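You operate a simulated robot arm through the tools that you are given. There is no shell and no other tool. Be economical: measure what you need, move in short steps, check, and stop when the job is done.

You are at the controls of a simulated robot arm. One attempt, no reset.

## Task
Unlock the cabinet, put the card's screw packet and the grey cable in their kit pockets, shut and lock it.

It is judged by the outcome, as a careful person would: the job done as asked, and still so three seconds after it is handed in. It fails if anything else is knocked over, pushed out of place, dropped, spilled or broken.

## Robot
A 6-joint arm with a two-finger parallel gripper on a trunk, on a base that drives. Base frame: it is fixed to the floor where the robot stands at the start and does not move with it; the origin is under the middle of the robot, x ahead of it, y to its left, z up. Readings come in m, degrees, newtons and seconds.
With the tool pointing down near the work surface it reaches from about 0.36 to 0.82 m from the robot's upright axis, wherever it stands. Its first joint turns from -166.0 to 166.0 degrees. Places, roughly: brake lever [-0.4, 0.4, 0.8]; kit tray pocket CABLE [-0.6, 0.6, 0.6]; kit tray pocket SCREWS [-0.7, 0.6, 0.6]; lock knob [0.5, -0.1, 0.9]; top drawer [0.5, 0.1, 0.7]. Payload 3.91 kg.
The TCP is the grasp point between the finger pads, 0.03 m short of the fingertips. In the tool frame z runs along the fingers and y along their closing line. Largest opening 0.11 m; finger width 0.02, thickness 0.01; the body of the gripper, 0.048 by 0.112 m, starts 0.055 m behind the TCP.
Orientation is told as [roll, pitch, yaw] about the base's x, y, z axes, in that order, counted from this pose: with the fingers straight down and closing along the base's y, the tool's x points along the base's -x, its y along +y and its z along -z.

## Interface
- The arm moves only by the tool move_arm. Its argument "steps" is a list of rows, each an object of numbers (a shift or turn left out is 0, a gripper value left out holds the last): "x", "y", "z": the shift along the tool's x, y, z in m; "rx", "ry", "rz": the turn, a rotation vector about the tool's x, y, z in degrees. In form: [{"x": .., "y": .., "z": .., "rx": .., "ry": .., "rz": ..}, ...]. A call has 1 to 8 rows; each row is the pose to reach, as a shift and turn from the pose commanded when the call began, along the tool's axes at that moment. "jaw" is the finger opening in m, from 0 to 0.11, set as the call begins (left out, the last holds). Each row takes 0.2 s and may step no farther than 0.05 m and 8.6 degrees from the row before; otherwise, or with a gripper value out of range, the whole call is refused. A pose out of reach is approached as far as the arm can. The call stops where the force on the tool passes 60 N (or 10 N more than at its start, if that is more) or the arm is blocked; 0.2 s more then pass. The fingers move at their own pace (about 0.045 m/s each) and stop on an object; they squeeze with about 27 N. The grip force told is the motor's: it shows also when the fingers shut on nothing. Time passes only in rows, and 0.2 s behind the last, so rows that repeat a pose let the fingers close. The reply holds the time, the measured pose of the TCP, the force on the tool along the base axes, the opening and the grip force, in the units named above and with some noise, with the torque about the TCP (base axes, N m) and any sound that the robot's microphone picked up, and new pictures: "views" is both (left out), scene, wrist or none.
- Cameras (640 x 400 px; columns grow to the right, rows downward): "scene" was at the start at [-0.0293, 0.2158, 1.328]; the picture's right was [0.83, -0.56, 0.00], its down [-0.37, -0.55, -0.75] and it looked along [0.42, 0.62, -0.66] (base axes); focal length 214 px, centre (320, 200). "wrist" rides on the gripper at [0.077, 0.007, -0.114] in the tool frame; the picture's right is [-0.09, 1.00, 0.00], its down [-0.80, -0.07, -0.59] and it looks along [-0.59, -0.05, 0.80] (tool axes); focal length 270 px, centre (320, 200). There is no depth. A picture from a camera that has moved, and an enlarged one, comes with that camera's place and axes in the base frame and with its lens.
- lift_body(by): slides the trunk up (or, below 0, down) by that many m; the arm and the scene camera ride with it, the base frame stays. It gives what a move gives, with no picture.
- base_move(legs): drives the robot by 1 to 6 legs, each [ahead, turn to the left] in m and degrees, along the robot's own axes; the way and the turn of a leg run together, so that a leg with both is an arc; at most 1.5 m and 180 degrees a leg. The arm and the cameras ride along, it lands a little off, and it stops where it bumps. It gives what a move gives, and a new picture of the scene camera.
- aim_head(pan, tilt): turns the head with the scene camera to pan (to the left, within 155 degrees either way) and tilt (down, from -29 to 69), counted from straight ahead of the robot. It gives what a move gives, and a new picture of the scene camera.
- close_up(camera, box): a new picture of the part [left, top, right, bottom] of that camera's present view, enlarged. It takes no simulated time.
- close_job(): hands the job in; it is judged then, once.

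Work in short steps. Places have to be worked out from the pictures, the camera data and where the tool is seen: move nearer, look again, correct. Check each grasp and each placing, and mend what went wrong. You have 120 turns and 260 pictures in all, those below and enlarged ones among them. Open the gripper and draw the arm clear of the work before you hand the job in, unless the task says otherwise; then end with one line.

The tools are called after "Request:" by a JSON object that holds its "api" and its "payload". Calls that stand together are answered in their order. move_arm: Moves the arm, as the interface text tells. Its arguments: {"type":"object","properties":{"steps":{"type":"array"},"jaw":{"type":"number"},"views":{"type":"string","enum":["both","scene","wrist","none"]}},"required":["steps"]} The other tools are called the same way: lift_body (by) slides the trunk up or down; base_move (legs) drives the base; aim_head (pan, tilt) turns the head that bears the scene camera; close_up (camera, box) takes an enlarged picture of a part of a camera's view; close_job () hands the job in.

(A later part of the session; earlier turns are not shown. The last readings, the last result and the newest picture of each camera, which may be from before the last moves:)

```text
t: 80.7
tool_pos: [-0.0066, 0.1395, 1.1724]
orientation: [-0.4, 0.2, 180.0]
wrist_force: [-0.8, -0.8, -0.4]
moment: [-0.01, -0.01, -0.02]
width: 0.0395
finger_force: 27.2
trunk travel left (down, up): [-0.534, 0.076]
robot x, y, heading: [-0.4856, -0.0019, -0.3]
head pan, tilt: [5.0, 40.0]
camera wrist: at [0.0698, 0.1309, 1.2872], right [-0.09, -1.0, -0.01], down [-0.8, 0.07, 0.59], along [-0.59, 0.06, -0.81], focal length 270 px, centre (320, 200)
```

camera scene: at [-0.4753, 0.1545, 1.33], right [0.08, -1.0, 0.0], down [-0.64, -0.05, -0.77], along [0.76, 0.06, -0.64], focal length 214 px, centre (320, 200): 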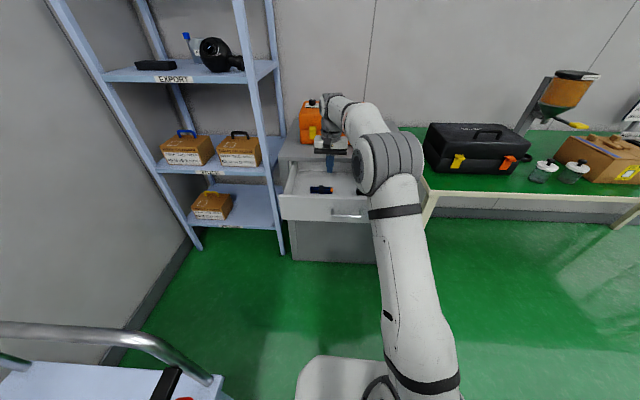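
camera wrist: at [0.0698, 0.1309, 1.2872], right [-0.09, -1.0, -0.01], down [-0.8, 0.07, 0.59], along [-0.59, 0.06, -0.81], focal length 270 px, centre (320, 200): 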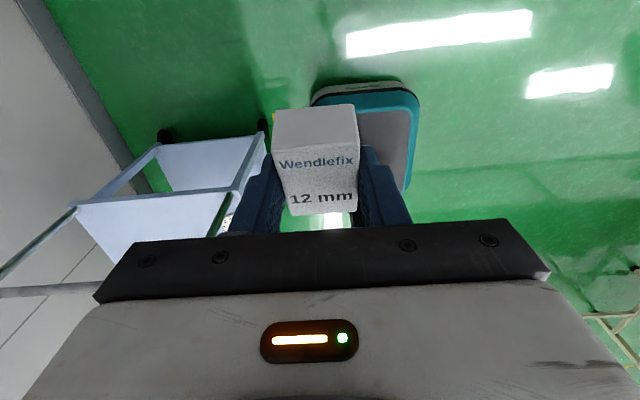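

Held safely at z=1.17, r=0.5. I drive: turn right 40°, ahead 0.15 m (away from the cart), then turn left 150°, and look.

Request:
{"api": "base_move", "payload": {"legs": [[0, -40], [0.15, 0], [0, 150]]}}

Request:
{"api": "aim_head", "payload": {"pan": 15, "tilt": 50}}

```text
t: 89.9
tool_pos: [-0.6464, 0.3098, 1.1724]
orientation: [-0.4, 0.0, -72.7]
wrist_force: [1.0, -0.3, -0.3]
moment: [-0.01, 0.02, -0.01]
width: 0.0393
finger_force: 27.1
trunk travel left (down, up): [-0.534, 0.076]
robot x, y, heading: [-0.3376, -0.0963, 107.0]
head pan, tilt: [5.0, 40.0]
camera scene: at [-0.4906, -0.1322, 1.58], right [0.93, 0.38, 0.0], down [0.24, -0.6, -0.77], along [-0.29, 0.71, -0.64], focal length 214 px, centre (320, 200)
```

scene: 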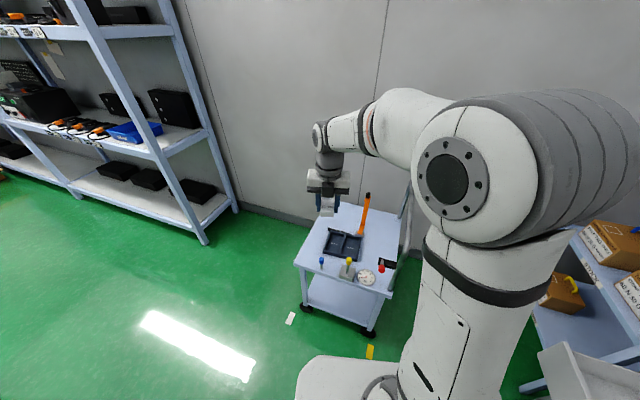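

```text
t: 90.7
tool_pos: [-0.646, 0.3101, 1.1713]
orientation: [-0.4, 0.1, -72.7]
wrist_force: [0.0, -0.1, -0.6]
moment: [0.01, 0.01, -0.02]
width: 0.0396
finger_force: 27.4
trunk travel left (down, up): [-0.534, 0.076]
robot x, y, heading: [-0.3401, -0.0935, 107.3]
head pan, tilt: [15.0, 50.0]
camera scene: at [-0.4987, -0.1453, 1.566], right [0.85, 0.53, 0.0], down [0.41, -0.65, -0.64], along [-0.34, 0.54, -0.77], focal length 214 px, centre (320, 200)
```

scene: 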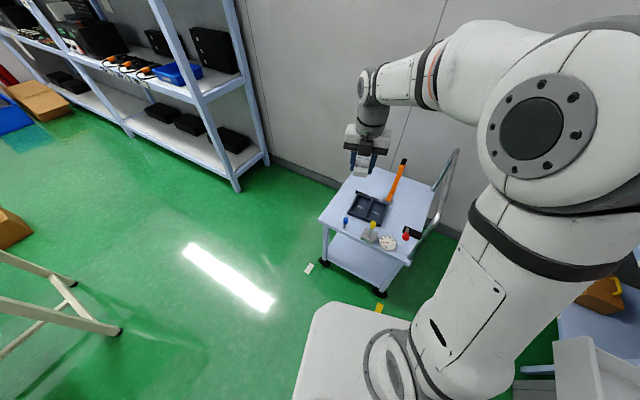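

I drive 8 cm closer and turn the tool so its closing line runs along the pocket's long side (yaw 180).

Request:
{"api": "base_move", "payload": {"legs": [[0.08, 0]]}}

Request:
{"api": "move_arm", "payload": {"steps": [{"rz": 8.5}, {"rz": 17}, {"rz": 25.5}, {"rz": 34}, {"rz": 42.5}, {"rz": 51}, {"rz": 59.5}, {"rz": 68}], "views": "none"}}

Request:
{"api": "move_arm", "payload": {"steps": [{"rz": 8.5}, {"rz": 17}, {"rz": 25.5}, {"rz": 34}, {"rz": 39.3}], "views": "wrist"}}

```text
t: 91.7
tool_pos: [-0.6701, 0.3878, 1.1711]
orientation: [-0.5, 0.0, -72.7]
wrist_force: [-0.6, 0.0, -0.5]
moment: [-0.01, -0.01, 0.0]
width: 0.0393
finger_force: 26.8
trunk travel left (down, up): [-0.534, 0.076]
robot x, y, heading: [-0.3649, -0.019, 107.0]
head pan, tilt: [15.0, 50.0]
camera scene: at [-0.5237, -0.0682, 1.5658], right [0.85, 0.53, 0.0], down [0.41, -0.65, -0.64], along [-0.34, 0.54, -0.77], focal length 214 px, centre (320, 200)
```

scene: 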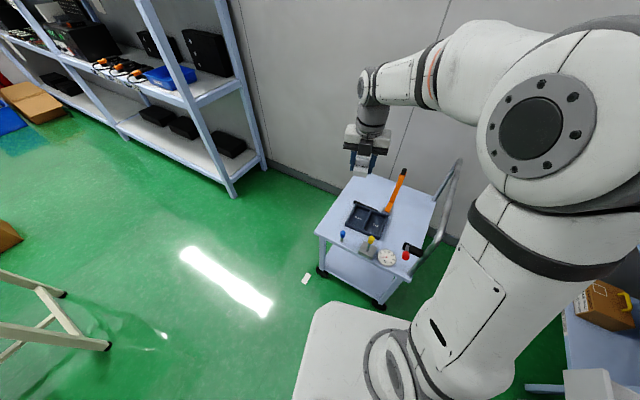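

```text
t: 93.5
tool_pos: [-0.6696, 0.3862, 1.1706]
orientation: [-0.2, -0.3, -140.8]
wrist_force: [-0.3, -0.3, -1.2]
moment: [-0.02, -0.02, -0.01]
width: 0.0393
finger_force: 26.3
trunk travel left (down, up): [-0.534, 0.076]
robot x, y, heading: [-0.3607, -0.0219, 107.2]
head pan, tilt: [15.0, 50.0]
```

```text
t: 94.7
tool_pos: [-0.6709, 0.386, 1.1718]
orientation: [0.2, -0.5, 179.8]
wrist_force: [1.0, 0.4, -1.1]
moment: [-0.01, 0.0, 0.0]
width: 0.0396
finger_force: 26.9
trunk travel left (down, up): [-0.534, 0.076]
robot x, y, heading: [-0.3586, -0.0192, 107.3]
head pan, tilt: [15.0, 50.0]
camera wrist: at [-0.5925, 0.3795, 1.2867], right [-0.09, -1.0, 0.0], down [-0.8, 0.07, 0.6], along [-0.6, 0.05, -0.8], focal length 270 px, centre (320, 200)
```

wrist: 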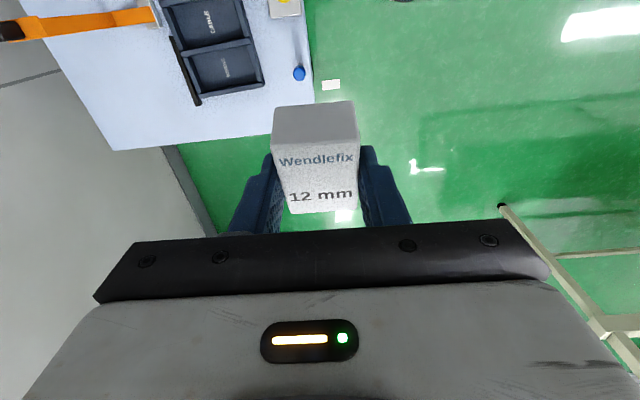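

From here the SCREWS pocket centre is ≈ (-0.70, 0.597), rotated ~6°. I move above it first, then descend.

Request:
{"api": "move_arm", "payload": {"steps": [{"x": -0.006, "y": -0.045, "rz": -2}, {"x": -0.012, "y": -0.09, "rz": -4}, {"x": -0.018, "y": -0.135, "rz": -6}, {"x": -0.024, "y": -0.175, "z": 0.02, "rz": -6}, {"x": -0.029, "y": -0.211, "z": 0.05, "rz": -6}, {"x": -0.029, "y": -0.211, "z": 0.1, "rz": -6}, {"x": -0.029, "y": -0.211, "z": 0.15, "rz": -6}, {"x": -0.029, "y": -0.211, "z": 0.2, "rz": -6}], "views": "both"}}

```text
t: 96.5
tool_pos: [-0.7007, 0.5963, 0.9688]
orientation: [0.1, -0.5, -174.0]
wrist_force: [-0.5, 0.7, -1.2]
moment: [-0.01, -0.02, 0.0]
width: 0.0392
finger_force: 26.8
trunk travel left (down, up): [-0.534, 0.076]
robot x, y, heading: [-0.3609, -0.019, 107.4]
head pan, tilt: [15.0, 50.0]
camera scene: at [-0.5236, -0.0689, 1.5658], right [0.85, 0.53, 0.0], down [0.41, -0.65, -0.64], along [-0.34, 0.54, -0.77], focal length 214 px, centre (320, 200)
camera wrist: at [-0.6238, 0.5978, 1.0839], right [0.02, -1.0, 0.0], down [-0.8, -0.01, 0.6], along [-0.6, -0.01, -0.8], focal length 270 px, centre (320, 200)
```

scene: 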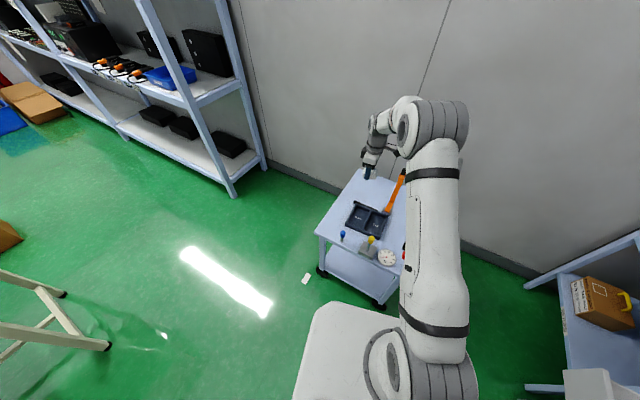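
wrist: 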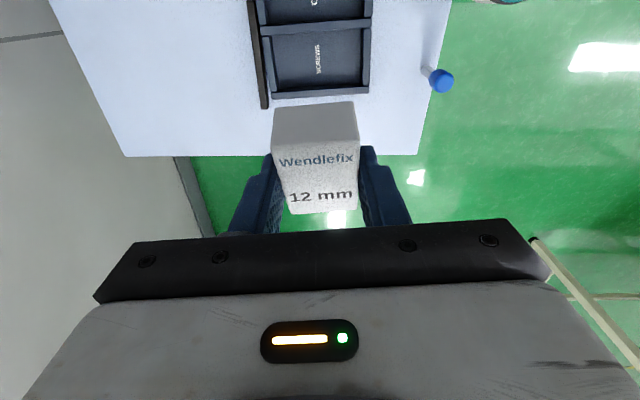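

Aligned with the SCREWS pocket. I re-apply the 18° tilt (so the packet is level, as gripped) while descending to about z=0.76, TCP shifted slightly so the packet's centre stays mid-pocket.

Request:
{"api": "move_arm", "payload": {"steps": [{"x": 0.002, "z": 0.05, "ry": -6}, {"x": 0.004, "z": 0.1, "ry": -12}, {"x": 0.006, "z": 0.15, "ry": -18}, {"x": 0.006, "z": 0.19, "ry": -18}], "views": "both"}}

```text
t: 97.5
tool_pos: [-0.6921, 0.5971, 0.7793]
orientation: [0.0, -18.4, -174.0]
wrist_force: [0.1, 0.5, -0.7]
moment: [-0.02, 0.04, -0.01]
width: 0.0394
finger_force: 27.2
trunk travel left (down, up): [-0.534, 0.076]
robot x, y, heading: [-0.3591, -0.016, 107.0]
head pan, tilt: [15.0, 50.0]
camera scene: at [-0.5234, -0.069, 1.5659], right [0.85, 0.53, 0.0], down [0.41, -0.65, -0.64], along [-0.34, 0.54, -0.77], focal length 214 px, centre (320, 200)
camera wrist: at [-0.5837, 0.602, 0.865], right [0.02, -1.0, 0.03], down [-0.58, 0.01, 0.82], along [-0.82, -0.03, -0.58], focal length 270 px, centre (320, 200)
```

scene: 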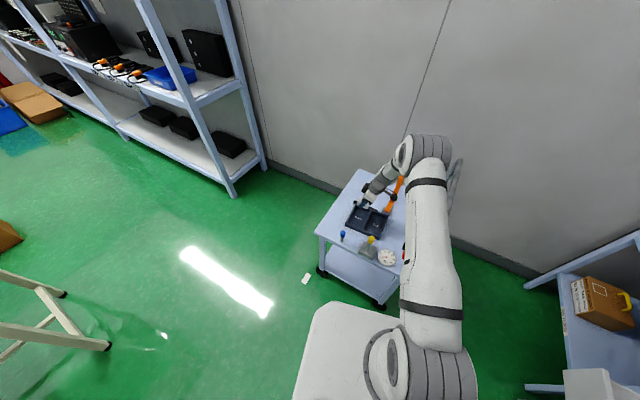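
wrist: 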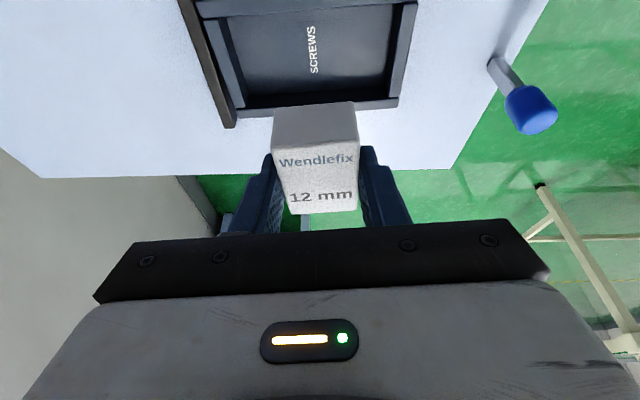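

The packet is above the pocket centre. I lower vertically to TCP z≈0.69, then slowly until contact.

Request:
{"api": "move_arm", "payload": {"steps": [{"x": 0.0142, "z": 0.0427}, {"x": 0.0269, "z": 0.0807}], "views": "wrist"}}

Request:
{"api": "move_arm", "payload": {"steps": [{"x": 0.0025, "z": 0.0076}, {"x": 0.005, "z": 0.0152}, {"x": 0.0068, "z": 0.0205}, {"x": 0.008, "z": 0.024}], "views": "wrist"}}

```text
t: 98.1
tool_pos: [-0.6953, 0.5967, 0.6961]
orientation: [0.0, -18.3, -174.0]
wrist_force: [0.5, 0.5, 0.1]
moment: [-0.02, 0.02, 0.01]
width: 0.0392
finger_force: 26.5
trunk travel left (down, up): [-0.534, 0.076]
robot x, y, heading: [-0.3601, -0.0168, 107.4]
head pan, tilt: [15.0, 50.0]
camera wrist: at [-0.586, 0.601, 0.7814], right [0.02, -1.0, 0.03], down [-0.58, 0.01, 0.82], along [-0.82, -0.03, -0.58], focal length 270 px, centre (320, 200)
```

wrist: 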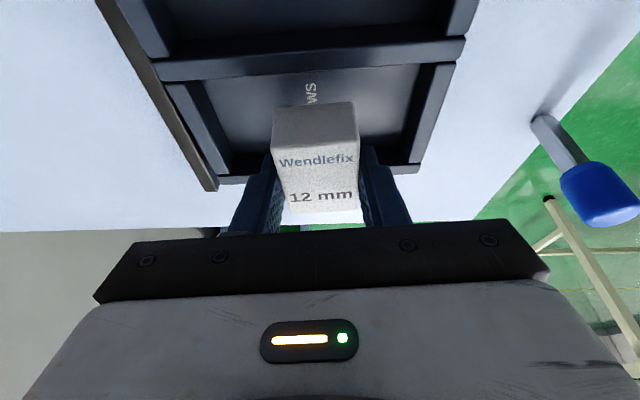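

```text
t: 99.1
tool_pos: [-0.6953, 0.5978, 0.6697]
orientation: [0.0, -18.4, -174.0]
wrist_force: [1.0, -0.2, -0.9]
moment: [0.01, 0.01, -0.04]
width: 0.0395
finger_force: 26.9
trunk travel left (down, up): [-0.534, 0.076]
robot x, y, heading: [-0.3599, -0.0163, 107.2]
head pan, tilt: [15.0, 50.0]
camera wrist: at [-0.5866, 0.6025, 0.756], right [0.02, -1.0, 0.03], down [-0.58, 0.01, 0.82], along [-0.82, -0.03, -0.58], focal length 270 px, centre (320, 200)
```

wrist: 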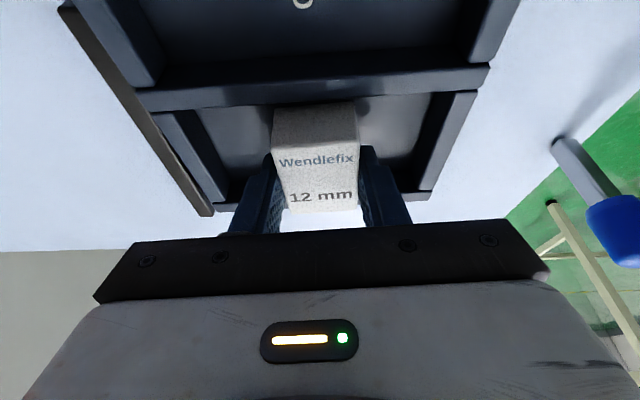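

Packet sits over the pocket with ~2 cm margins; bottom at ≈0.638. I lower slowly to contact.

Request:
{"api": "move_arm", "payload": {"steps": [{"x": 0.001, "z": 0.003}, {"x": 0.002, "z": 0.006}, {"x": 0.003, "z": 0.009}, {"x": 0.0038, "z": 0.0115}], "views": "none"}}

```text
t: 100.1
tool_pos: [-0.6955, 0.5981, 0.6585]
orientation: [0.0, -18.4, -174.0]
wrist_force: [-0.1, 0.0, -1.5]
moment: [0.01, 0.04, -0.02]
width: 0.0395
finger_force: 26.8
trunk travel left (down, up): [-0.534, 0.076]
robot x, y, heading: [-0.3623, -0.0189, 106.8]
head pan, tilt: [15.0, 50.0]
```

Still no contact. I lower further in 1.5–2 mm steps.

Request:
{"api": "move_arm", "payload": {"steps": [{"x": 0.0006, "z": 0.002}, {"x": 0.0012, "z": 0.0038}, {"x": 0.0018, "z": 0.0056}, {"x": 0.0024, "z": 0.0074}], "views": "wrist"}}

```text
t: 101.1
tool_pos: [-0.6948, 0.5977, 0.6567]
orientation: [-0.5, -18.6, -173.9]
wrist_force: [4.2, -3.0, 53.5]
moment: [-0.98, -0.7, 0.21]
width: 0.0395
finger_force: 26.7
trunk travel left (down, up): [-0.534, 0.076]
robot x, y, heading: [-0.3594, -0.0184, 107.4]
head pan, tilt: [15.0, 50.0]
camera wrist: at [-0.5861, 0.6021, 0.7421], right [0.02, -1.0, 0.02], down [-0.57, 0.0, 0.82], along [-0.82, -0.03, -0.57], focal length 270 px, centre (320, 200)
```

wrist: 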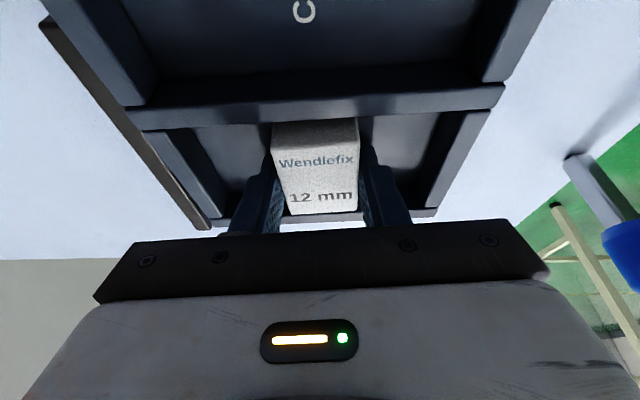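

The packet is on the pocket floor (53 N contact). I relieve the push by ~5 mm and open the fingers a little.

Request:
{"api": "move_arm", "payload": {"steps": [{"x": -0.0015, "z": -0.0045}], "views": "none"}}

Request:
{"api": "move_arm", "payload": {"steps": [{"x": 0}, {"x": 0}], "jaw": 0.065, "views": "wrist"}}

```text
t: 101.5
tool_pos: [-0.6961, 0.5984, 0.6577]
orientation: [-0.3, -18.5, -173.8]
wrist_force: [-0.2, 6.9, 30.2]
moment: [-0.08, -0.2, 0.16]
width: 0.0396
finger_force: 26.8
trunk travel left (down, up): [-0.534, 0.076]
robot x, y, heading: [-0.3597, -0.0184, 106.9]
head pan, tilt: [15.0, 50.0]
```

```text
t: 102.1
tool_pos: [-0.6943, 0.5987, 0.6578]
orientation: [-0.2, -18.5, -174.0]
wrist_force: [0.1, 12.1, 26.4]
moment: [-0.35, -0.05, -0.05]
width: 0.0592
finger_force: 0.0
trunk travel left (down, up): [-0.534, 0.076]
robot x, y, heading: [-0.3647, -0.0191, 107.0]
head pan, tilt: [15.0, 50.0]
camera wrist: at [-0.5865, 0.6028, 0.7426], right [0.02, -1.0, 0.03], down [-0.58, 0.01, 0.82], along [-0.82, -0.03, -0.57], focal length 270 px, centre (320, 200)
```

wrist: 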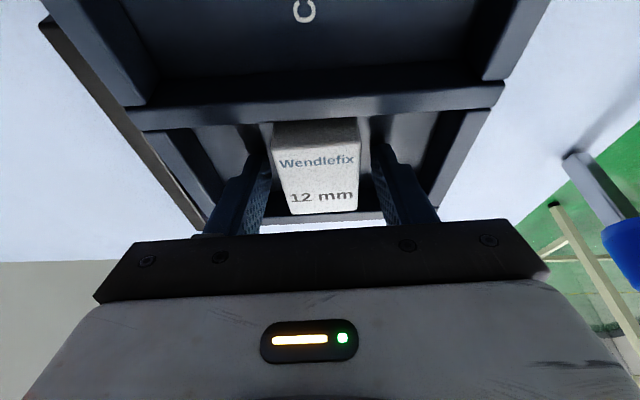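

The packet is released and flat in the pocket. I lift straight out and check.

Request:
{"api": "move_arm", "payload": {"steps": [{"x": -0.004, "z": -0.012}, {"x": -0.012, "z": -0.036}, {"x": -0.024, "z": -0.072}, {"x": -0.036, "z": -0.11}, {"x": -0.05, "z": -0.15}, {"x": -0.063, "z": -0.19}], "views": "both"}}

```text
t: 103.5
tool_pos: [-0.696, 0.5963, 0.8559]
orientation: [0.1, -18.4, -173.9]
wrist_force: [0.5, 0.4, 0.6]
moment: [0.01, -0.01, -0.01]
width: 0.0652
finger_force: 0.0
trunk travel left (down, up): [-0.534, 0.076]
robot x, y, heading: [-0.3619, -0.0156, 107.2]
head pan, tilt: [15.0, 50.0]
camera scene: at [-0.523, -0.0704, 1.5657], right [0.85, 0.53, 0.0], down [0.41, -0.65, -0.64], along [-0.34, 0.54, -0.77], focal length 214 px, centre (320, 200)
camera wrist: at [-0.587, 0.6004, 0.9424], right [0.02, -1.0, 0.03], down [-0.58, 0.01, 0.82], along [-0.82, -0.03, -0.58], focal length 270 px, centre (320, 200)
```

scene: 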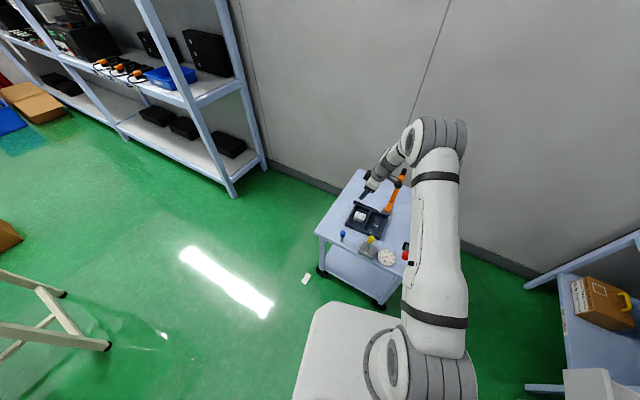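
wrist: 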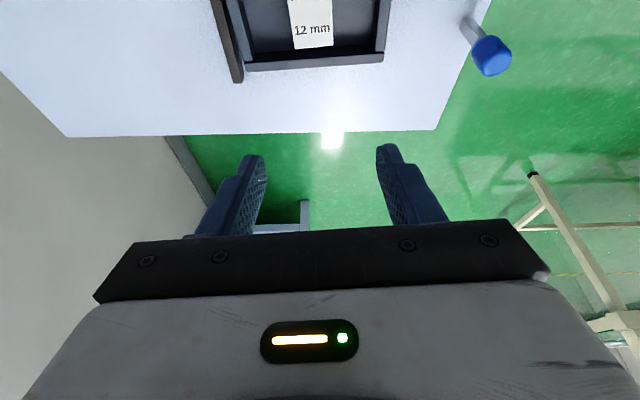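

The packet lies in SCREWS. Now I straighten, rise, retract, and go back for the cable.

Request:
{"api": "move_arm", "payload": {"steps": [{"z": -0.03, "ry": 6}, {"z": -0.07, "ry": 12}, {"z": -0.11, "ry": 18.4}, {"z": -0.15, "ry": 18.4}, {"z": -0.19, "ry": 18.4}, {"z": -0.23, "ry": 18.4}], "views": "none"}}

Request:
{"api": "move_arm", "payload": {"steps": [{"y": 0.04, "z": -0.02}, {"y": 0.08, "z": -0.04}, {"y": 0.12, "z": -0.06}, {"y": 0.16, "z": -0.08}, {"y": 0.2, "z": -0.1}], "views": "none"}}

Request:
{"api": "base_move", "payload": {"legs": [[-0.08, 0], [0, -107], [0.07, 0]]}}

```text
t: 104.9
tool_pos: [-0.6222, 0.6049, 1.0768]
orientation: [0.0, 0.0, -173.9]
wrist_force: [-0.1, 0.1, -0.5]
moment: [0.02, 0.01, 0.0]
width: 0.0651
finger_force: 0.1
trunk travel left (down, up): [-0.534, 0.076]
robot x, y, heading: [-0.3621, -0.0186, 107.2]
head pan, tilt: [15.0, 50.0]
```

```text
t: 106.1
tool_pos: [-0.6019, 0.4053, 1.1765]
orientation: [0.0, -0.1, -174.0]
wrist_force: [0.3, -1.4, 1.3]
moment: [0.0, -0.02, -0.01]
width: 0.065
finger_force: 0.0
trunk travel left (down, up): [-0.534, 0.076]
robot x, y, heading: [-0.3587, -0.0159, 107.3]
head pan, tilt: [15.0, 50.0]
```

```text
t: 112.2
tool_pos: [0.2078, 0.0359, 1.1738]
orientation: [0.0, -0.1, 81.7]
wrist_force: [-0.5, -1.1, 0.1]
moment: [0.02, 0.05, -0.04]
width: 0.0651
finger_force: 0.1
trunk travel left (down, up): [-0.534, 0.076]
robot x, y, heading: [-0.2673, -0.0683, 2.2]
head pan, tilt: [15.0, 50.0]
camera scene: at [-0.2746, 0.1022, 1.5659], right [0.3, -0.96, 0.0], down [-0.73, -0.23, -0.64], along [0.61, 0.19, -0.77], focal length 214 px, centre (320, 200)
```

scene: 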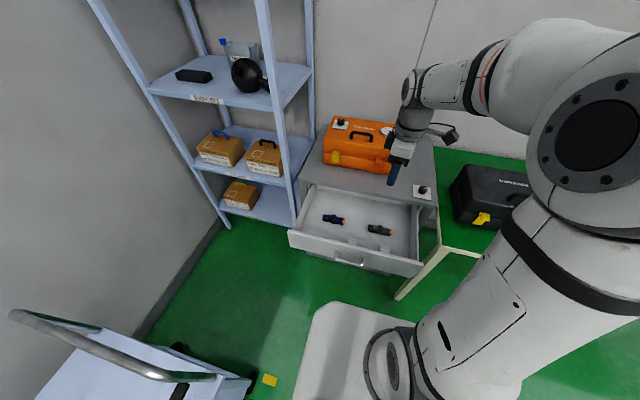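

Back at the cabinet with tool yaw ~82°. I measure the cable and the cabinet's front edge in the views.

Request:
{"api": "close_up", "payload": {"camera": "scene", "box": [280, 150, 460, 280]}}

Request:
{"api": "close_up", "payload": {"camera": "wrist", "box": [0, 0, 640, 400]}}

```text
3.08 times, centred on (370, 215) of scene
camera zoom: at [-0.2746, 0.1022, 1.5659], right [0.3, -0.96, 0.0], down [-0.73, -0.23, -0.64], along [0.61, 0.19, -0.77], focal length 660 px, centre (166, 154)
```

zoom: 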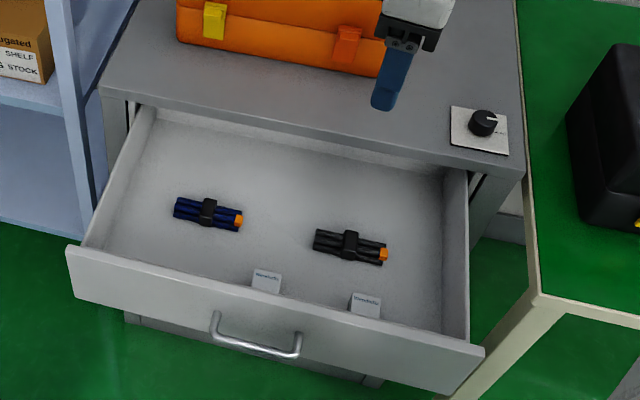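

```text
1.00 times, centred on (320, 200) of wrist
camera zoom: at [0.1892, -0.0394, 1.29], right [-0.97, 0.23, 0.0], down [0.19, 0.78, 0.59], along [0.14, 0.58, -0.8], focal length 270 px, centre (320, 200)
```

zoom: 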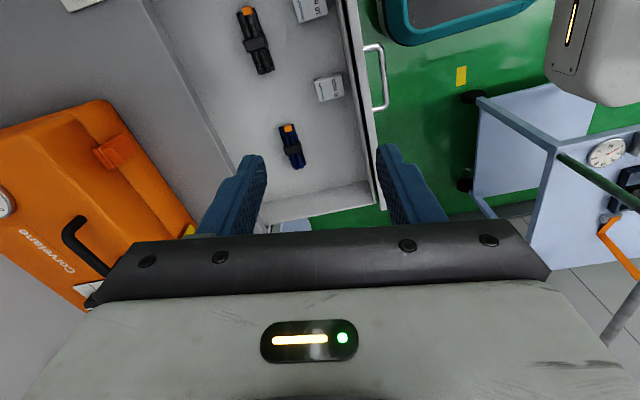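

The cable centre is ≈ (0.319, -0.005), lying along y, and the cabinet edge is at x≈0.40: a straight-down grip closing along x fits. I move over it, aligning yaw to 90°.

Request:
{"api": "move_arm", "payload": {"steps": [{"x": 0.006, "y": -0.03, "z": 0.03, "rz": -3}, {"x": 0.012, "y": -0.06, "z": 0.06, "rz": -6}, {"x": 0.018, "y": -0.09, "z": 0.09, "rz": -8.3}, {"x": 0.024, "y": -0.114, "z": 0.125, "rz": -8.3}, {"x": 0.024, "y": -0.114, "z": 0.17, "rz": -8.3}, {"x": 0.024, "y": -0.114, "z": 0.22, "rz": -8.3}, {"x": 0.024, "y": -0.114, "z": 0.26, "rz": -8.3}], "jaw": 0.07, "views": "both"}}

```text
t: 113.8
tool_pos: [0.3151, -0.0043, 0.9153]
orientation: [0.0, 0.0, 90.0]
wrist_force: [-0.2, -0.3, -0.5]
moment: [-0.01, 0.02, -0.01]
width: 0.0701
finger_force: 0.1
trunk travel left (down, up): [-0.534, 0.076]
robot x, y, heading: [-0.266, -0.0673, 2.3]
head pan, tilt: [15.0, 50.0]
camera scene: at [-0.2762, 0.1024, 1.5659], right [0.3, -0.95, 0.0], down [-0.73, -0.23, -0.64], along [0.61, 0.19, -0.77], focal length 214 px, centre (320, 200)
camera wrist: at [0.3073, -0.082, 1.0303], right [-1.0, 0.09, 0.0], down [0.07, 0.8, 0.59], along [0.05, 0.59, -0.8], focal length 270 px, centre (320, 200)
```

scene: 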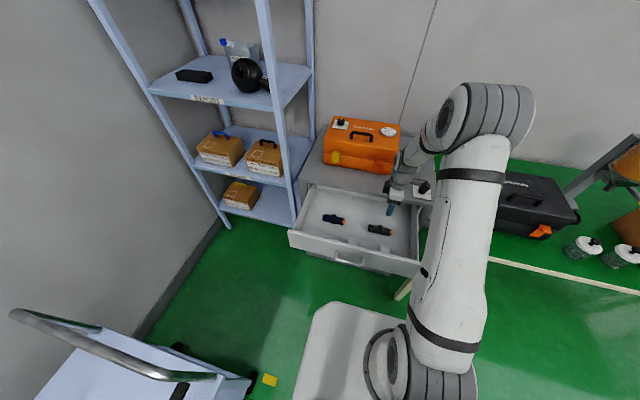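
wrist: 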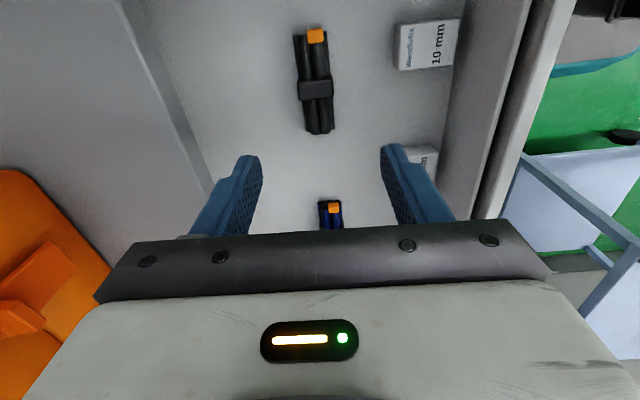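

Cable centred under the tool. I descend to ~0.80 then to just above the floor.

Request:
{"api": "move_arm", "payload": {"steps": [{"y": -0.003, "z": 0.045}, {"y": -0.003, "z": 0.085}, {"y": -0.003, "z": 0.12}], "views": "wrist"}}

```text
t: 114.6
tool_pos: [0.3164, -0.005, 0.7953]
orientation: [0.0, 0.0, 90.0]
wrist_force: [-0.2, -0.6, -0.3]
moment: [0.01, -0.01, -0.02]
width: 0.07
finger_force: 0.0
trunk travel left (down, up): [-0.534, 0.076]
robot x, y, heading: [-0.2678, -0.0711, 2.2]
head pan, tilt: [15.0, 50.0]
camera wrist: at [0.31, -0.0826, 0.9106], right [-1.0, 0.09, 0.0], down [0.07, 0.8, 0.59], along [0.05, 0.59, -0.8], focal length 270 px, centre (320, 200)
```

wrist: 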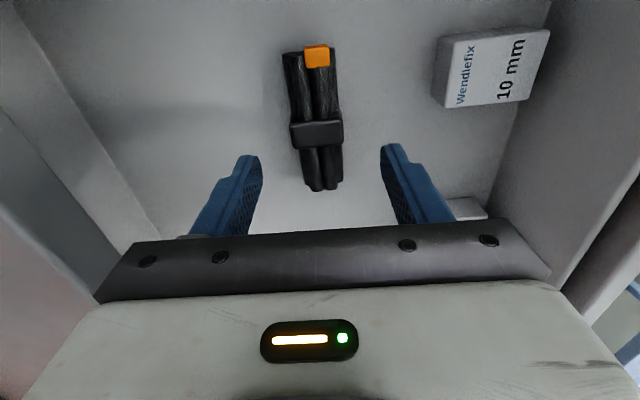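

Centred on the strap. I descend the last 6 cm.

Request:
{"api": "move_arm", "payload": {"steps": [{"y": -0.002, "z": 0.03}, {"y": -0.002, "z": 0.05}, {"y": -0.002, "z": 0.058}, {"y": -0.002, "z": 0.062}], "views": "wrist"}}

```text
t: 115.6
tool_pos: [0.3185, -0.0044, 0.7319]
orientation: [0.0, 0.0, 90.0]
wrist_force: [-1.1, -0.9, -0.2]
moment: [0.02, 0.01, 0.0]
width: 0.07
finger_force: 0.2
trunk travel left (down, up): [-0.534, 0.076]
robot x, y, heading: [-0.2646, -0.0695, 2.4]
head pan, tilt: [15.0, 50.0]
camera wrist: at [0.3118, -0.0815, 0.8482], right [-1.0, 0.09, 0.0], down [0.07, 0.8, 0.59], along [0.05, 0.59, -0.8], focal length 270 px, centre (320, 200)
```

wrist: 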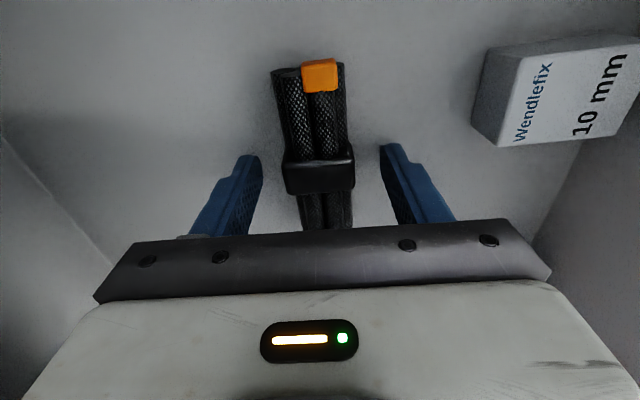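

The strap is between the fingers, tips just above the floor. I close.

Request:
{"api": "move_arm", "payload": {"steps": [{"z": 0.001}, {"z": 0.001}, {"z": 0.001}, {"z": 0.001}, {"z": 0.001}], "jaw": 0.0, "views": "wrist"}}

```text
t: 116.8
tool_pos: [0.3195, -0.0034, 0.7323]
orientation: [0.1, 0.0, 90.0]
wrist_force: [-0.5, -0.3, -0.4]
moment: [-0.04, -0.01, -0.02]
width: 0.0394
finger_force: 27.2
trunk travel left (down, up): [-0.534, 0.076]
robot x, y, heading: [-0.2687, -0.069, 2.3]
head pan, tilt: [15.0, 50.0]
camera wrist: at [0.3119, -0.0816, 0.8475], right [-1.0, 0.09, 0.0], down [0.07, 0.8, 0.59], along [0.05, 0.59, -0.8], focal length 270 px, centre (320, 200)
```

wrist: 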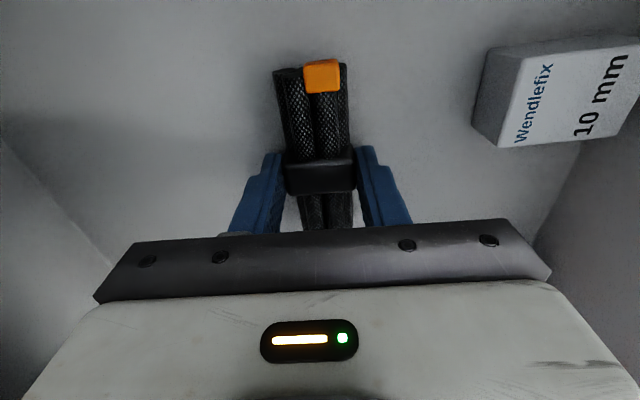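

Gripped (0.039 m). I lift straight up.

Request:
{"api": "move_arm", "payload": {"steps": [{"z": -0.02}, {"z": -0.06}, {"z": -0.11}, {"z": -0.16}, {"z": -0.21}, {"z": -0.26}, {"z": -0.31}, {"z": -0.36}], "views": "none"}}

Request:
{"api": "move_arm", "payload": {"steps": [{"y": 0.03, "z": -0.03}, {"y": 0.06, "z": -0.06}, {"y": 0.09, "z": -0.08}], "views": "wrist"}}

```text
t: 118.6
tool_pos: [0.3198, -0.0047, 1.0941]
orientation: [0.1, -0.1, 90.0]
wrist_force: [-0.1, 0.3, -1.0]
moment: [0.02, -0.03, 0.06]
width: 0.0393
finger_force: 26.5
trunk travel left (down, up): [-0.534, 0.076]
robot x, y, heading: [-0.2666, -0.0674, 2.4]
head pan, tilt: [15.0, 50.0]
```

```text
t: 119.4
tool_pos: [0.2291, -0.0052, 1.1721]
orientation: [0.0, 0.1, 90.0]
wrist_force: [-0.3, 0.5, -0.7]
moment: [0.04, -0.02, 0.01]
width: 0.0391
finger_force: 27.0
trunk travel left (down, up): [-0.534, 0.076]
robot x, y, heading: [-0.2668, -0.0702, 2.4]
head pan, tilt: [15.0, 50.0]
camera wrist: at [0.2222, -0.0828, 1.2881], right [-1.0, 0.09, 0.0], down [0.07, 0.8, 0.59], along [0.05, 0.59, -0.8], focal length 270 px, centre (320, 200)
```

wrist: 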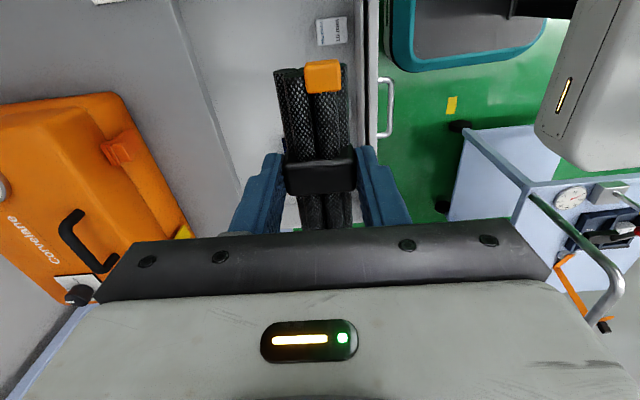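

The cable is held. I retrace the drive to the cart.

Request:
{"api": "base_move", "payload": {"legs": [[-0.07, 0], [0, 105], [0.06, 0]]}}

```text
t: 125.3
tool_pos: [-0.534, 0.4541, 1.1726]
orientation: [0.1, 0.0, -165.9]
wrist_force: [-0.5, 0.3, -0.5]
moment: [0.02, -0.02, -0.03]
width: 0.0391
finger_force: 26.8
trunk travel left (down, up): [-0.534, 0.076]
robot x, y, heading: [-0.325, -0.0104, 106.7]
head pan, tilt: [15.0, 50.0]
camera scene: at [-0.4899, -0.0573, 1.5657], right [0.85, 0.53, 0.0], down [0.4, -0.65, -0.64], along [-0.34, 0.55, -0.77], focal length 214 px, centre (320, 200)
```

scene: 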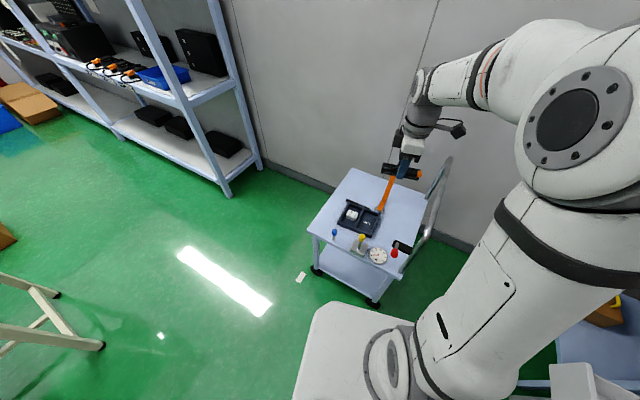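

The cart looks unmoved. I turn the tool to yaw -84° (cable along the pocket's long side, camera on the far side) while moving over the CABLE pocket at height.

Request:
{"api": "move_arm", "payload": {"steps": [{"x": -0.005, "y": -0.02, "rz": -8.5}, {"x": -0.01, "y": -0.04, "rz": -17}, {"x": -0.015, "y": -0.06, "rz": -25.5}, {"x": -0.02, "y": -0.08, "rz": -34}, {"x": -0.025, "y": -0.1, "rz": -42.5}, {"x": -0.03, "y": -0.12, "rz": -51}, {"x": -0.034, "y": -0.14, "rz": -59.5}, {"x": -0.038, "y": -0.16, "rz": -68}], "views": "none"}}

Request:
{"api": "move_arm", "payload": {"steps": [{"rz": -7}, {"rz": -14}, {"rz": -14, "z": 0.05}, {"rz": -14, "z": 0.1}], "views": "both"}}

```text
t: 127.1
tool_pos: [-0.6093, 0.5992, 1.1726]
orientation: [0.0, -0.2, -97.9]
wrist_force: [0.4, -0.6, -0.1]
moment: [-0.03, -0.02, 0.03]
width: 0.0392
finger_force: 26.9
trunk travel left (down, up): [-0.534, 0.076]
robot x, y, heading: [-0.3267, -0.0045, 106.4]
head pan, tilt: [15.0, 50.0]
```

```text
t: 128.1
tool_pos: [-0.6063, 0.5993, 1.0713]
orientation: [0.0, 0.0, -84.0]
wrist_force: [0.4, -0.5, -1.1]
moment: [0.0, 0.01, 0.01]
width: 0.039
finger_force: 27.2
trunk travel left (down, up): [-0.534, 0.076]
robot x, y, heading: [-0.3273, -0.0064, 106.7]
head pan, tilt: [15.0, 50.0]
camera scene: at [-0.489, -0.058, 1.5658], right [0.85, 0.53, 0.0], down [0.4, -0.65, -0.64], along [-0.34, 0.55, -0.77], focal length 214 px, centre (320, 200)
camera wrist: at [-0.6084, 0.6757, 1.1876], right [1.0, 0.02, 0.0], down [0.01, -0.8, 0.6], along [0.01, -0.6, -0.8], focal length 270 px, centre (320, 200)
```

scene: 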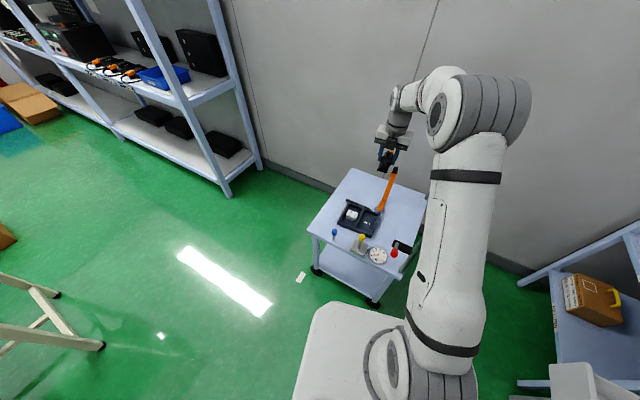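
wrist: 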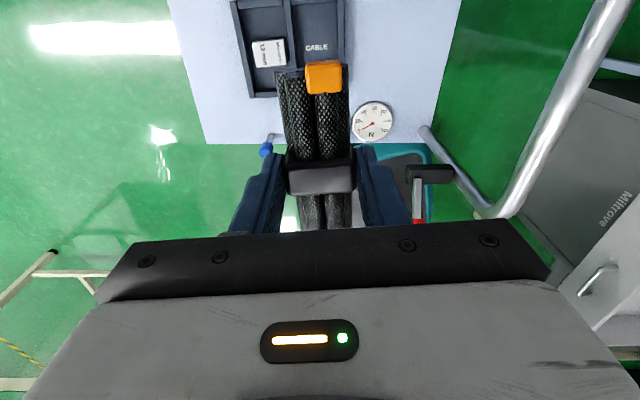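

Pocket CABLE centre ≈ (-0.611, 0.604). I correct by ~5 mm and descend to z≈0.74.

Request:
{"api": "move_arm", "payload": {"steps": [{"x": 0.0055, "y": -0.0045, "z": 0.045}, {"x": 0.0055, "y": -0.0045, "z": 0.09}, {"x": 0.0055, "y": -0.0045, "z": 0.135}, {"x": 0.0055, "y": -0.0045, "z": 0.18}, {"x": 0.0055, "y": -0.0045, "z": 0.225}, {"x": 0.0055, "y": -0.0045, "z": 0.27}, {"x": 0.0055, "y": -0.0045, "z": 0.31}, {"x": 0.0055, "y": -0.0045, "z": 0.33}], "views": "both"}}

```text
t: 129.9
tool_pos: [-0.6135, 0.6025, 0.7401]
orientation: [0.0, -0.1, -84.0]
wrist_force: [-1.3, -0.2, 0.8]
moment: [-0.01, -0.02, 0.0]
width: 0.0392
finger_force: 26.7
trunk travel left (down, up): [-0.534, 0.076]
robot x, y, heading: [-0.3274, -0.0046, 106.6]
head pan, tilt: [15.0, 50.0]
camera scene: at [-0.4888, -0.0583, 1.5658], right [0.85, 0.53, 0.0], down [0.4, -0.65, -0.64], along [-0.34, 0.55, -0.77], focal length 214 px, centre (320, 200)
camera wrist: at [-0.6148, 0.68, 0.8558], right [1.0, 0.02, 0.0], down [0.01, -0.8, 0.6], along [0.01, -0.6, -0.8], focal length 270 px, centre (320, 200)
```

scene: 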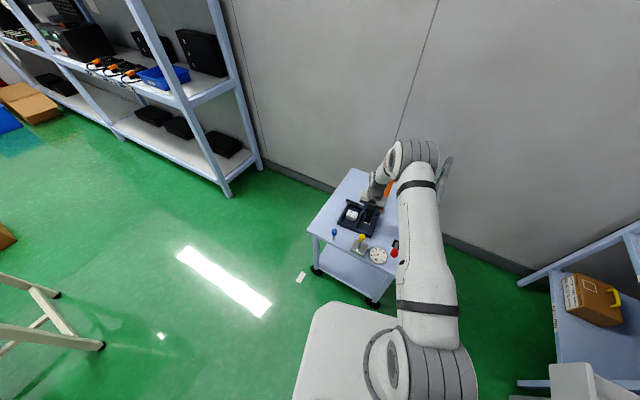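
wrist: 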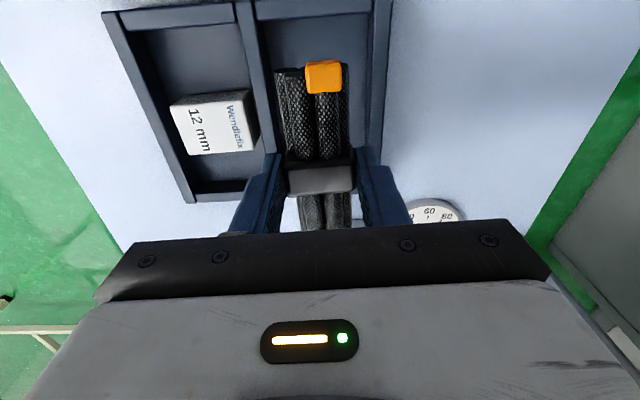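

The cable is over the pocket, sides even; I shift 4 mm back and lower to about 0.672.

Request:
{"api": "move_arm", "payload": {"steps": [{"x": -0.004, "z": 0.03}, {"x": -0.004, "z": 0.055}, {"x": -0.004, "z": 0.068}], "views": "wrist"}}

```text
t: 130.7
tool_pos: [-0.6117, 0.5989, 0.6721]
orientation: [0.0, 0.0, -84.1]
wrist_force: [0.2, 0.2, -0.2]
moment: [0.01, -0.02, -0.01]
width: 0.0392
finger_force: 27.0
trunk travel left (down, up): [-0.534, 0.076]
robot x, y, heading: [-0.3257, -0.0092, 107.1]
head pan, tilt: [15.0, 50.0]
camera wrist: at [-0.6146, 0.6762, 0.7882], right [1.0, 0.02, 0.0], down [0.01, -0.8, 0.59], along [0.01, -0.59, -0.8], focal length 270 px, centre (320, 200)
```

wrist: 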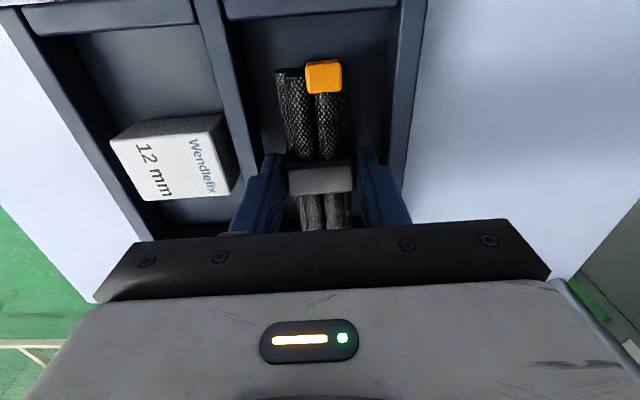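

It fits inside with margin. I lower in small steps to contact.

Request:
{"api": "move_arm", "payload": {"steps": [{"z": 0.004}, {"z": 0.007}, {"z": 0.009}, {"z": 0.011}, {"z": 0.013}], "views": "none"}}

```text
t: 131.9
tool_pos: [-0.6126, 0.6004, 0.6611]
orientation: [0.0, 0.0, -84.0]
wrist_force: [1.3, -0.9, 2.4]
moment: [0.05, 0.02, 0.01]
width: 0.0392
finger_force: 27.2
trunk travel left (down, up): [-0.534, 0.076]
robot x, y, heading: [-0.325, -0.0068, 106.7]
head pan, tilt: [15.0, 50.0]
```

Request:
{"api": "move_arm", "payload": {"steps": [{"z": 0.001}, {"z": 0.002}, {"z": 0.003}], "views": "none"}}

```text
t: 132.7
tool_pos: [-0.6126, 0.5996, 0.6602]
orientation: [-0.1, 0.0, -84.1]
wrist_force: [4.1, -1.4, 19.3]
moment: [-0.36, -0.17, 0.02]
width: 0.0392
finger_force: 26.0
trunk travel left (down, up): [-0.534, 0.076]
robot x, y, heading: [-0.3299, -0.0077, 106.8]
head pan, tilt: [15.0, 50.0]
```

Contact (19 N). I relieve 1.5 mm, open slightly and lift out.

Request:
{"api": "move_arm", "payload": {"steps": [{"z": -0.0015}, {"z": -0.0015}, {"z": -0.0015}, {"z": -0.01}, {"z": -0.03}, {"z": -0.07}, {"z": -0.12}], "jaw": 0.054, "views": "wrist"}}

```text
t: 134.3
tool_pos: [-0.612, 0.5991, 0.7781]
orientation: [0.0, 0.0, -84.0]
wrist_force: [1.1, -0.3, -0.4]
moment: [0.01, 0.03, -0.03]
width: 0.0539
finger_force: 0.0
trunk travel left (down, up): [-0.534, 0.076]
robot x, y, heading: [-0.3248, -0.0062, 106.5]
head pan, tilt: [15.0, 50.0]
camera wrist: at [-0.6145, 0.6759, 0.8934], right [1.0, 0.02, 0.0], down [0.01, -0.8, 0.6], along [0.01, -0.6, -0.8], focal length 270 px, centre (320, 200)
```

wrist: 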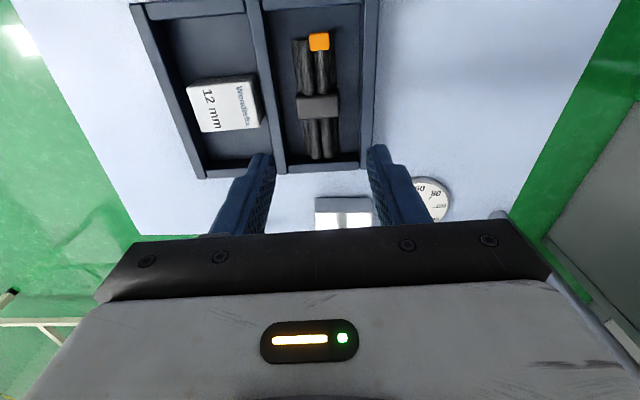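

Both items are in their pockets. I rise and retract, then drive back to a spot in front of the drawer for closing it.

Request:
{"api": "move_arm", "payload": {"steps": [{"z": -0.05}, {"z": -0.1}, {"z": -0.15}, {"z": -0.2}, {"z": -0.25}, {"z": -0.3}, {"z": -0.35}, {"z": -0.39}], "views": "none"}}

Request:
{"api": "move_arm", "payload": {"steps": [{"x": -0.045}, {"x": -0.09}, {"x": -0.13}, {"x": -0.17}], "jaw": 0.0, "views": "none"}}

Request:
{"api": "aim_head", "payload": {"pan": 15, "tilt": 50}}

Request:
{"api": "close_up", "payload": {"camera": "scene", "box": [290, 150, 450, 310]}}

Request:
{"api": "base_move", "payload": {"legs": [[-0.06, 0], [0, -106], [-0.15, 0]]}}

```text
t: 136.1
tool_pos: [-0.6151, 0.6009, 1.1715]
orientation: [0.0, -0.1, -84.1]
wrist_force: [-0.5, -0.4, -0.5]
moment: [-0.02, 0.0, 0.0]
width: 0.0539
finger_force: 0.1
trunk travel left (down, up): [-0.534, 0.076]
robot x, y, heading: [-0.326, -0.0121, 106.6]
head pan, tilt: [15.0, 50.0]
```

```text
t: 137.1
tool_pos: [-0.5962, 0.4296, 1.1687]
orientation: [0.0, 0.0, -84.0]
wrist_force: [0.1, -0.7, 0.2]
moment: [0.02, 0.0, 0.03]
width: 0.0
finger_force: 27.5
trunk travel left (down, up): [-0.534, 0.076]
robot x, y, heading: [-0.3232, -0.0107, 106.8]
head pan, tilt: [15.0, 50.0]
```

```text
t: 137.7
tool_pos: [-0.5975, 0.4309, 1.1689]
orientation: [0.2, -0.1, -84.1]
wrist_force: [0.3, 0.2, 0.3]
moment: [0.04, 0.04, -0.02]
width: 0.0001
finger_force: 27.0
trunk travel left (down, up): [-0.534, 0.076]
robot x, y, heading: [-0.3244, -0.0064, 106.5]
head pan, tilt: [15.0, 50.0]
camera scene: at [-0.4886, -0.0589, 1.5658], right [0.85, 0.53, 0.0], down [0.4, -0.65, -0.64], along [-0.34, 0.55, -0.77], focal length 214 px, centre (320, 200)
```

scene: 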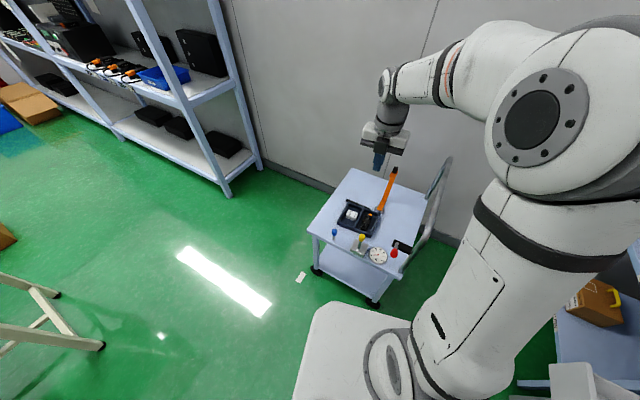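

```text
2.50 times, centred on (370, 230) of scene
camera zoom: at [-0.4886, -0.0589, 1.5658], right [0.85, 0.53, 0.0], down [0.4, -0.65, -0.64], along [-0.34, 0.55, -0.77], focal length 536 px, centre (195, 125)
```

zoom: 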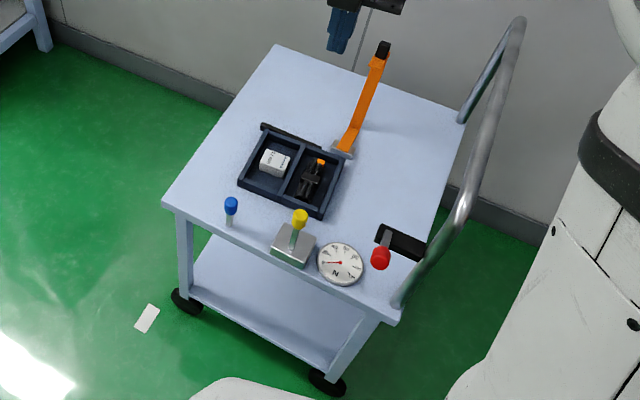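

```text
t: 144.1
tool_pos: [0.0363, 0.0745, 1.168]
orientation: [0.0, -0.1, 170.6]
wrist_force: [-0.5, -0.1, -1.1]
moment: [-0.02, -0.03, 0.06]
width: 0.0
finger_force: 26.6
trunk travel left (down, up): [-0.534, 0.076]
robot x, y, heading: [-0.4591, -0.0421, 2.1]
head pan, tilt: [15.0, 50.0]
camera scene: at [-0.4682, 0.1319, 1.5658], right [0.29, -0.96, 0.0], down [-0.73, -0.22, -0.64], along [0.62, 0.19, -0.77], focal length 214 px, centre (320, 200)
```

scene: 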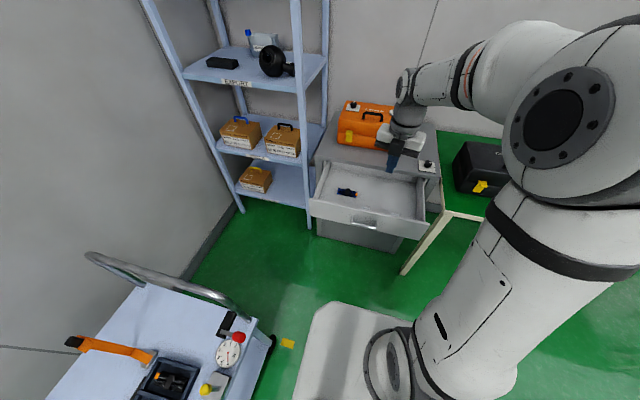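

Now I turn the tool to yaw 90, lower the trunk, and pitch the closed fingers forward to push the drawer front.

Request:
{"api": "move_arm", "payload": {"steps": [{"rz": 8.5}, {"rz": 17}, {"rz": 25.5}, {"rz": 34}, {"rz": 42.5}, {"rz": 51}, {"rz": 59.5}, {"rz": 68}], "views": "none"}}

Request:
{"api": "move_arm", "payload": {"steps": [{"rz": 6.5}, {"rz": 12.6}], "views": "none"}}

Request:
{"api": "lift_body", "payload": {"by": -0.25}}

Request:
{"api": "move_arm", "payload": {"steps": [{"rx": 8.5}, {"rx": 17}, {"rx": 25.5}, {"rx": 34}, {"rx": 42.5}, {"rx": 51}, {"rx": 59.5}], "views": "wrist"}}

```text
t: 145.9
tool_pos: [0.0377, 0.0741, 1.168]
orientation: [0.1, 0.0, 102.3]
wrist_force: [-0.5, -0.3, -0.2]
moment: [0.01, 0.01, -0.01]
width: 0.0
finger_force: 26.9
trunk travel left (down, up): [-0.534, 0.076]
robot x, y, heading: [-0.4567, -0.0377, 2.0]
head pan, tilt: [15.0, 50.0]
```

```text
t: 146.5
tool_pos: [0.0377, 0.0739, 1.168]
orientation: [0.2, 0.0, 89.8]
wrist_force: [1.2, -0.2, 0.1]
moment: [-0.03, 0.01, -0.02]
width: 0.0
finger_force: 27.2
trunk travel left (down, up): [-0.534, 0.076]
robot x, y, heading: [-0.4599, -0.0394, 2.0]
head pan, tilt: [15.0, 50.0]
```

```text
t: 149.1
tool_pos: [0.0369, 0.0732, 0.9184]
orientation: [0.0, 0.0, 89.9]
wrist_force: [-0.4, -0.1, -0.5]
moment: [-0.01, -0.02, -0.02]
width: 0.0001
finger_force: 27.1
trunk travel left (down, up): [-0.284, 0.326]
robot x, y, heading: [-0.459, -0.039, 1.8]
head pan, tilt: [15.0, 50.0]
```

```text
t: 150.7
tool_pos: [0.0369, 0.0736, 0.9174]
orientation: [-59.4, -0.1, 89.8]
wrist_force: [0.4, 0.5, 0.7]
moment: [-0.03, -0.01, -0.01]
width: 0.0003
finger_force: 26.8
trunk travel left (down, up): [-0.284, 0.326]
robot x, y, heading: [-0.4555, -0.0415, 1.9]
head pan, tilt: [15.0, 50.0]
camera wrist: at [-0.0656, -0.0028, 0.9711], right [-0.51, 0.09, -0.86], down [-0.47, 0.8, 0.37], along [0.72, 0.59, -0.36], focal length 270 px, centre (320, 200)
```

wrist: 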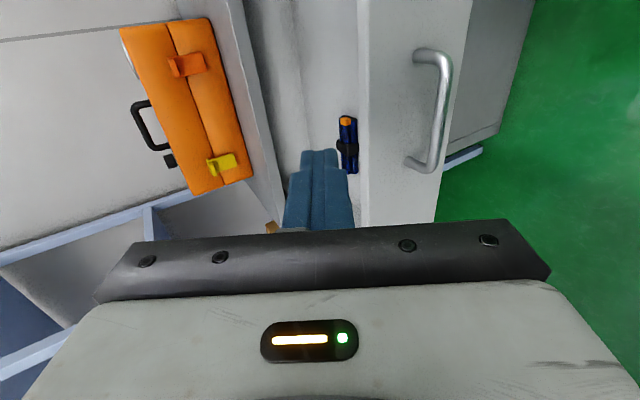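

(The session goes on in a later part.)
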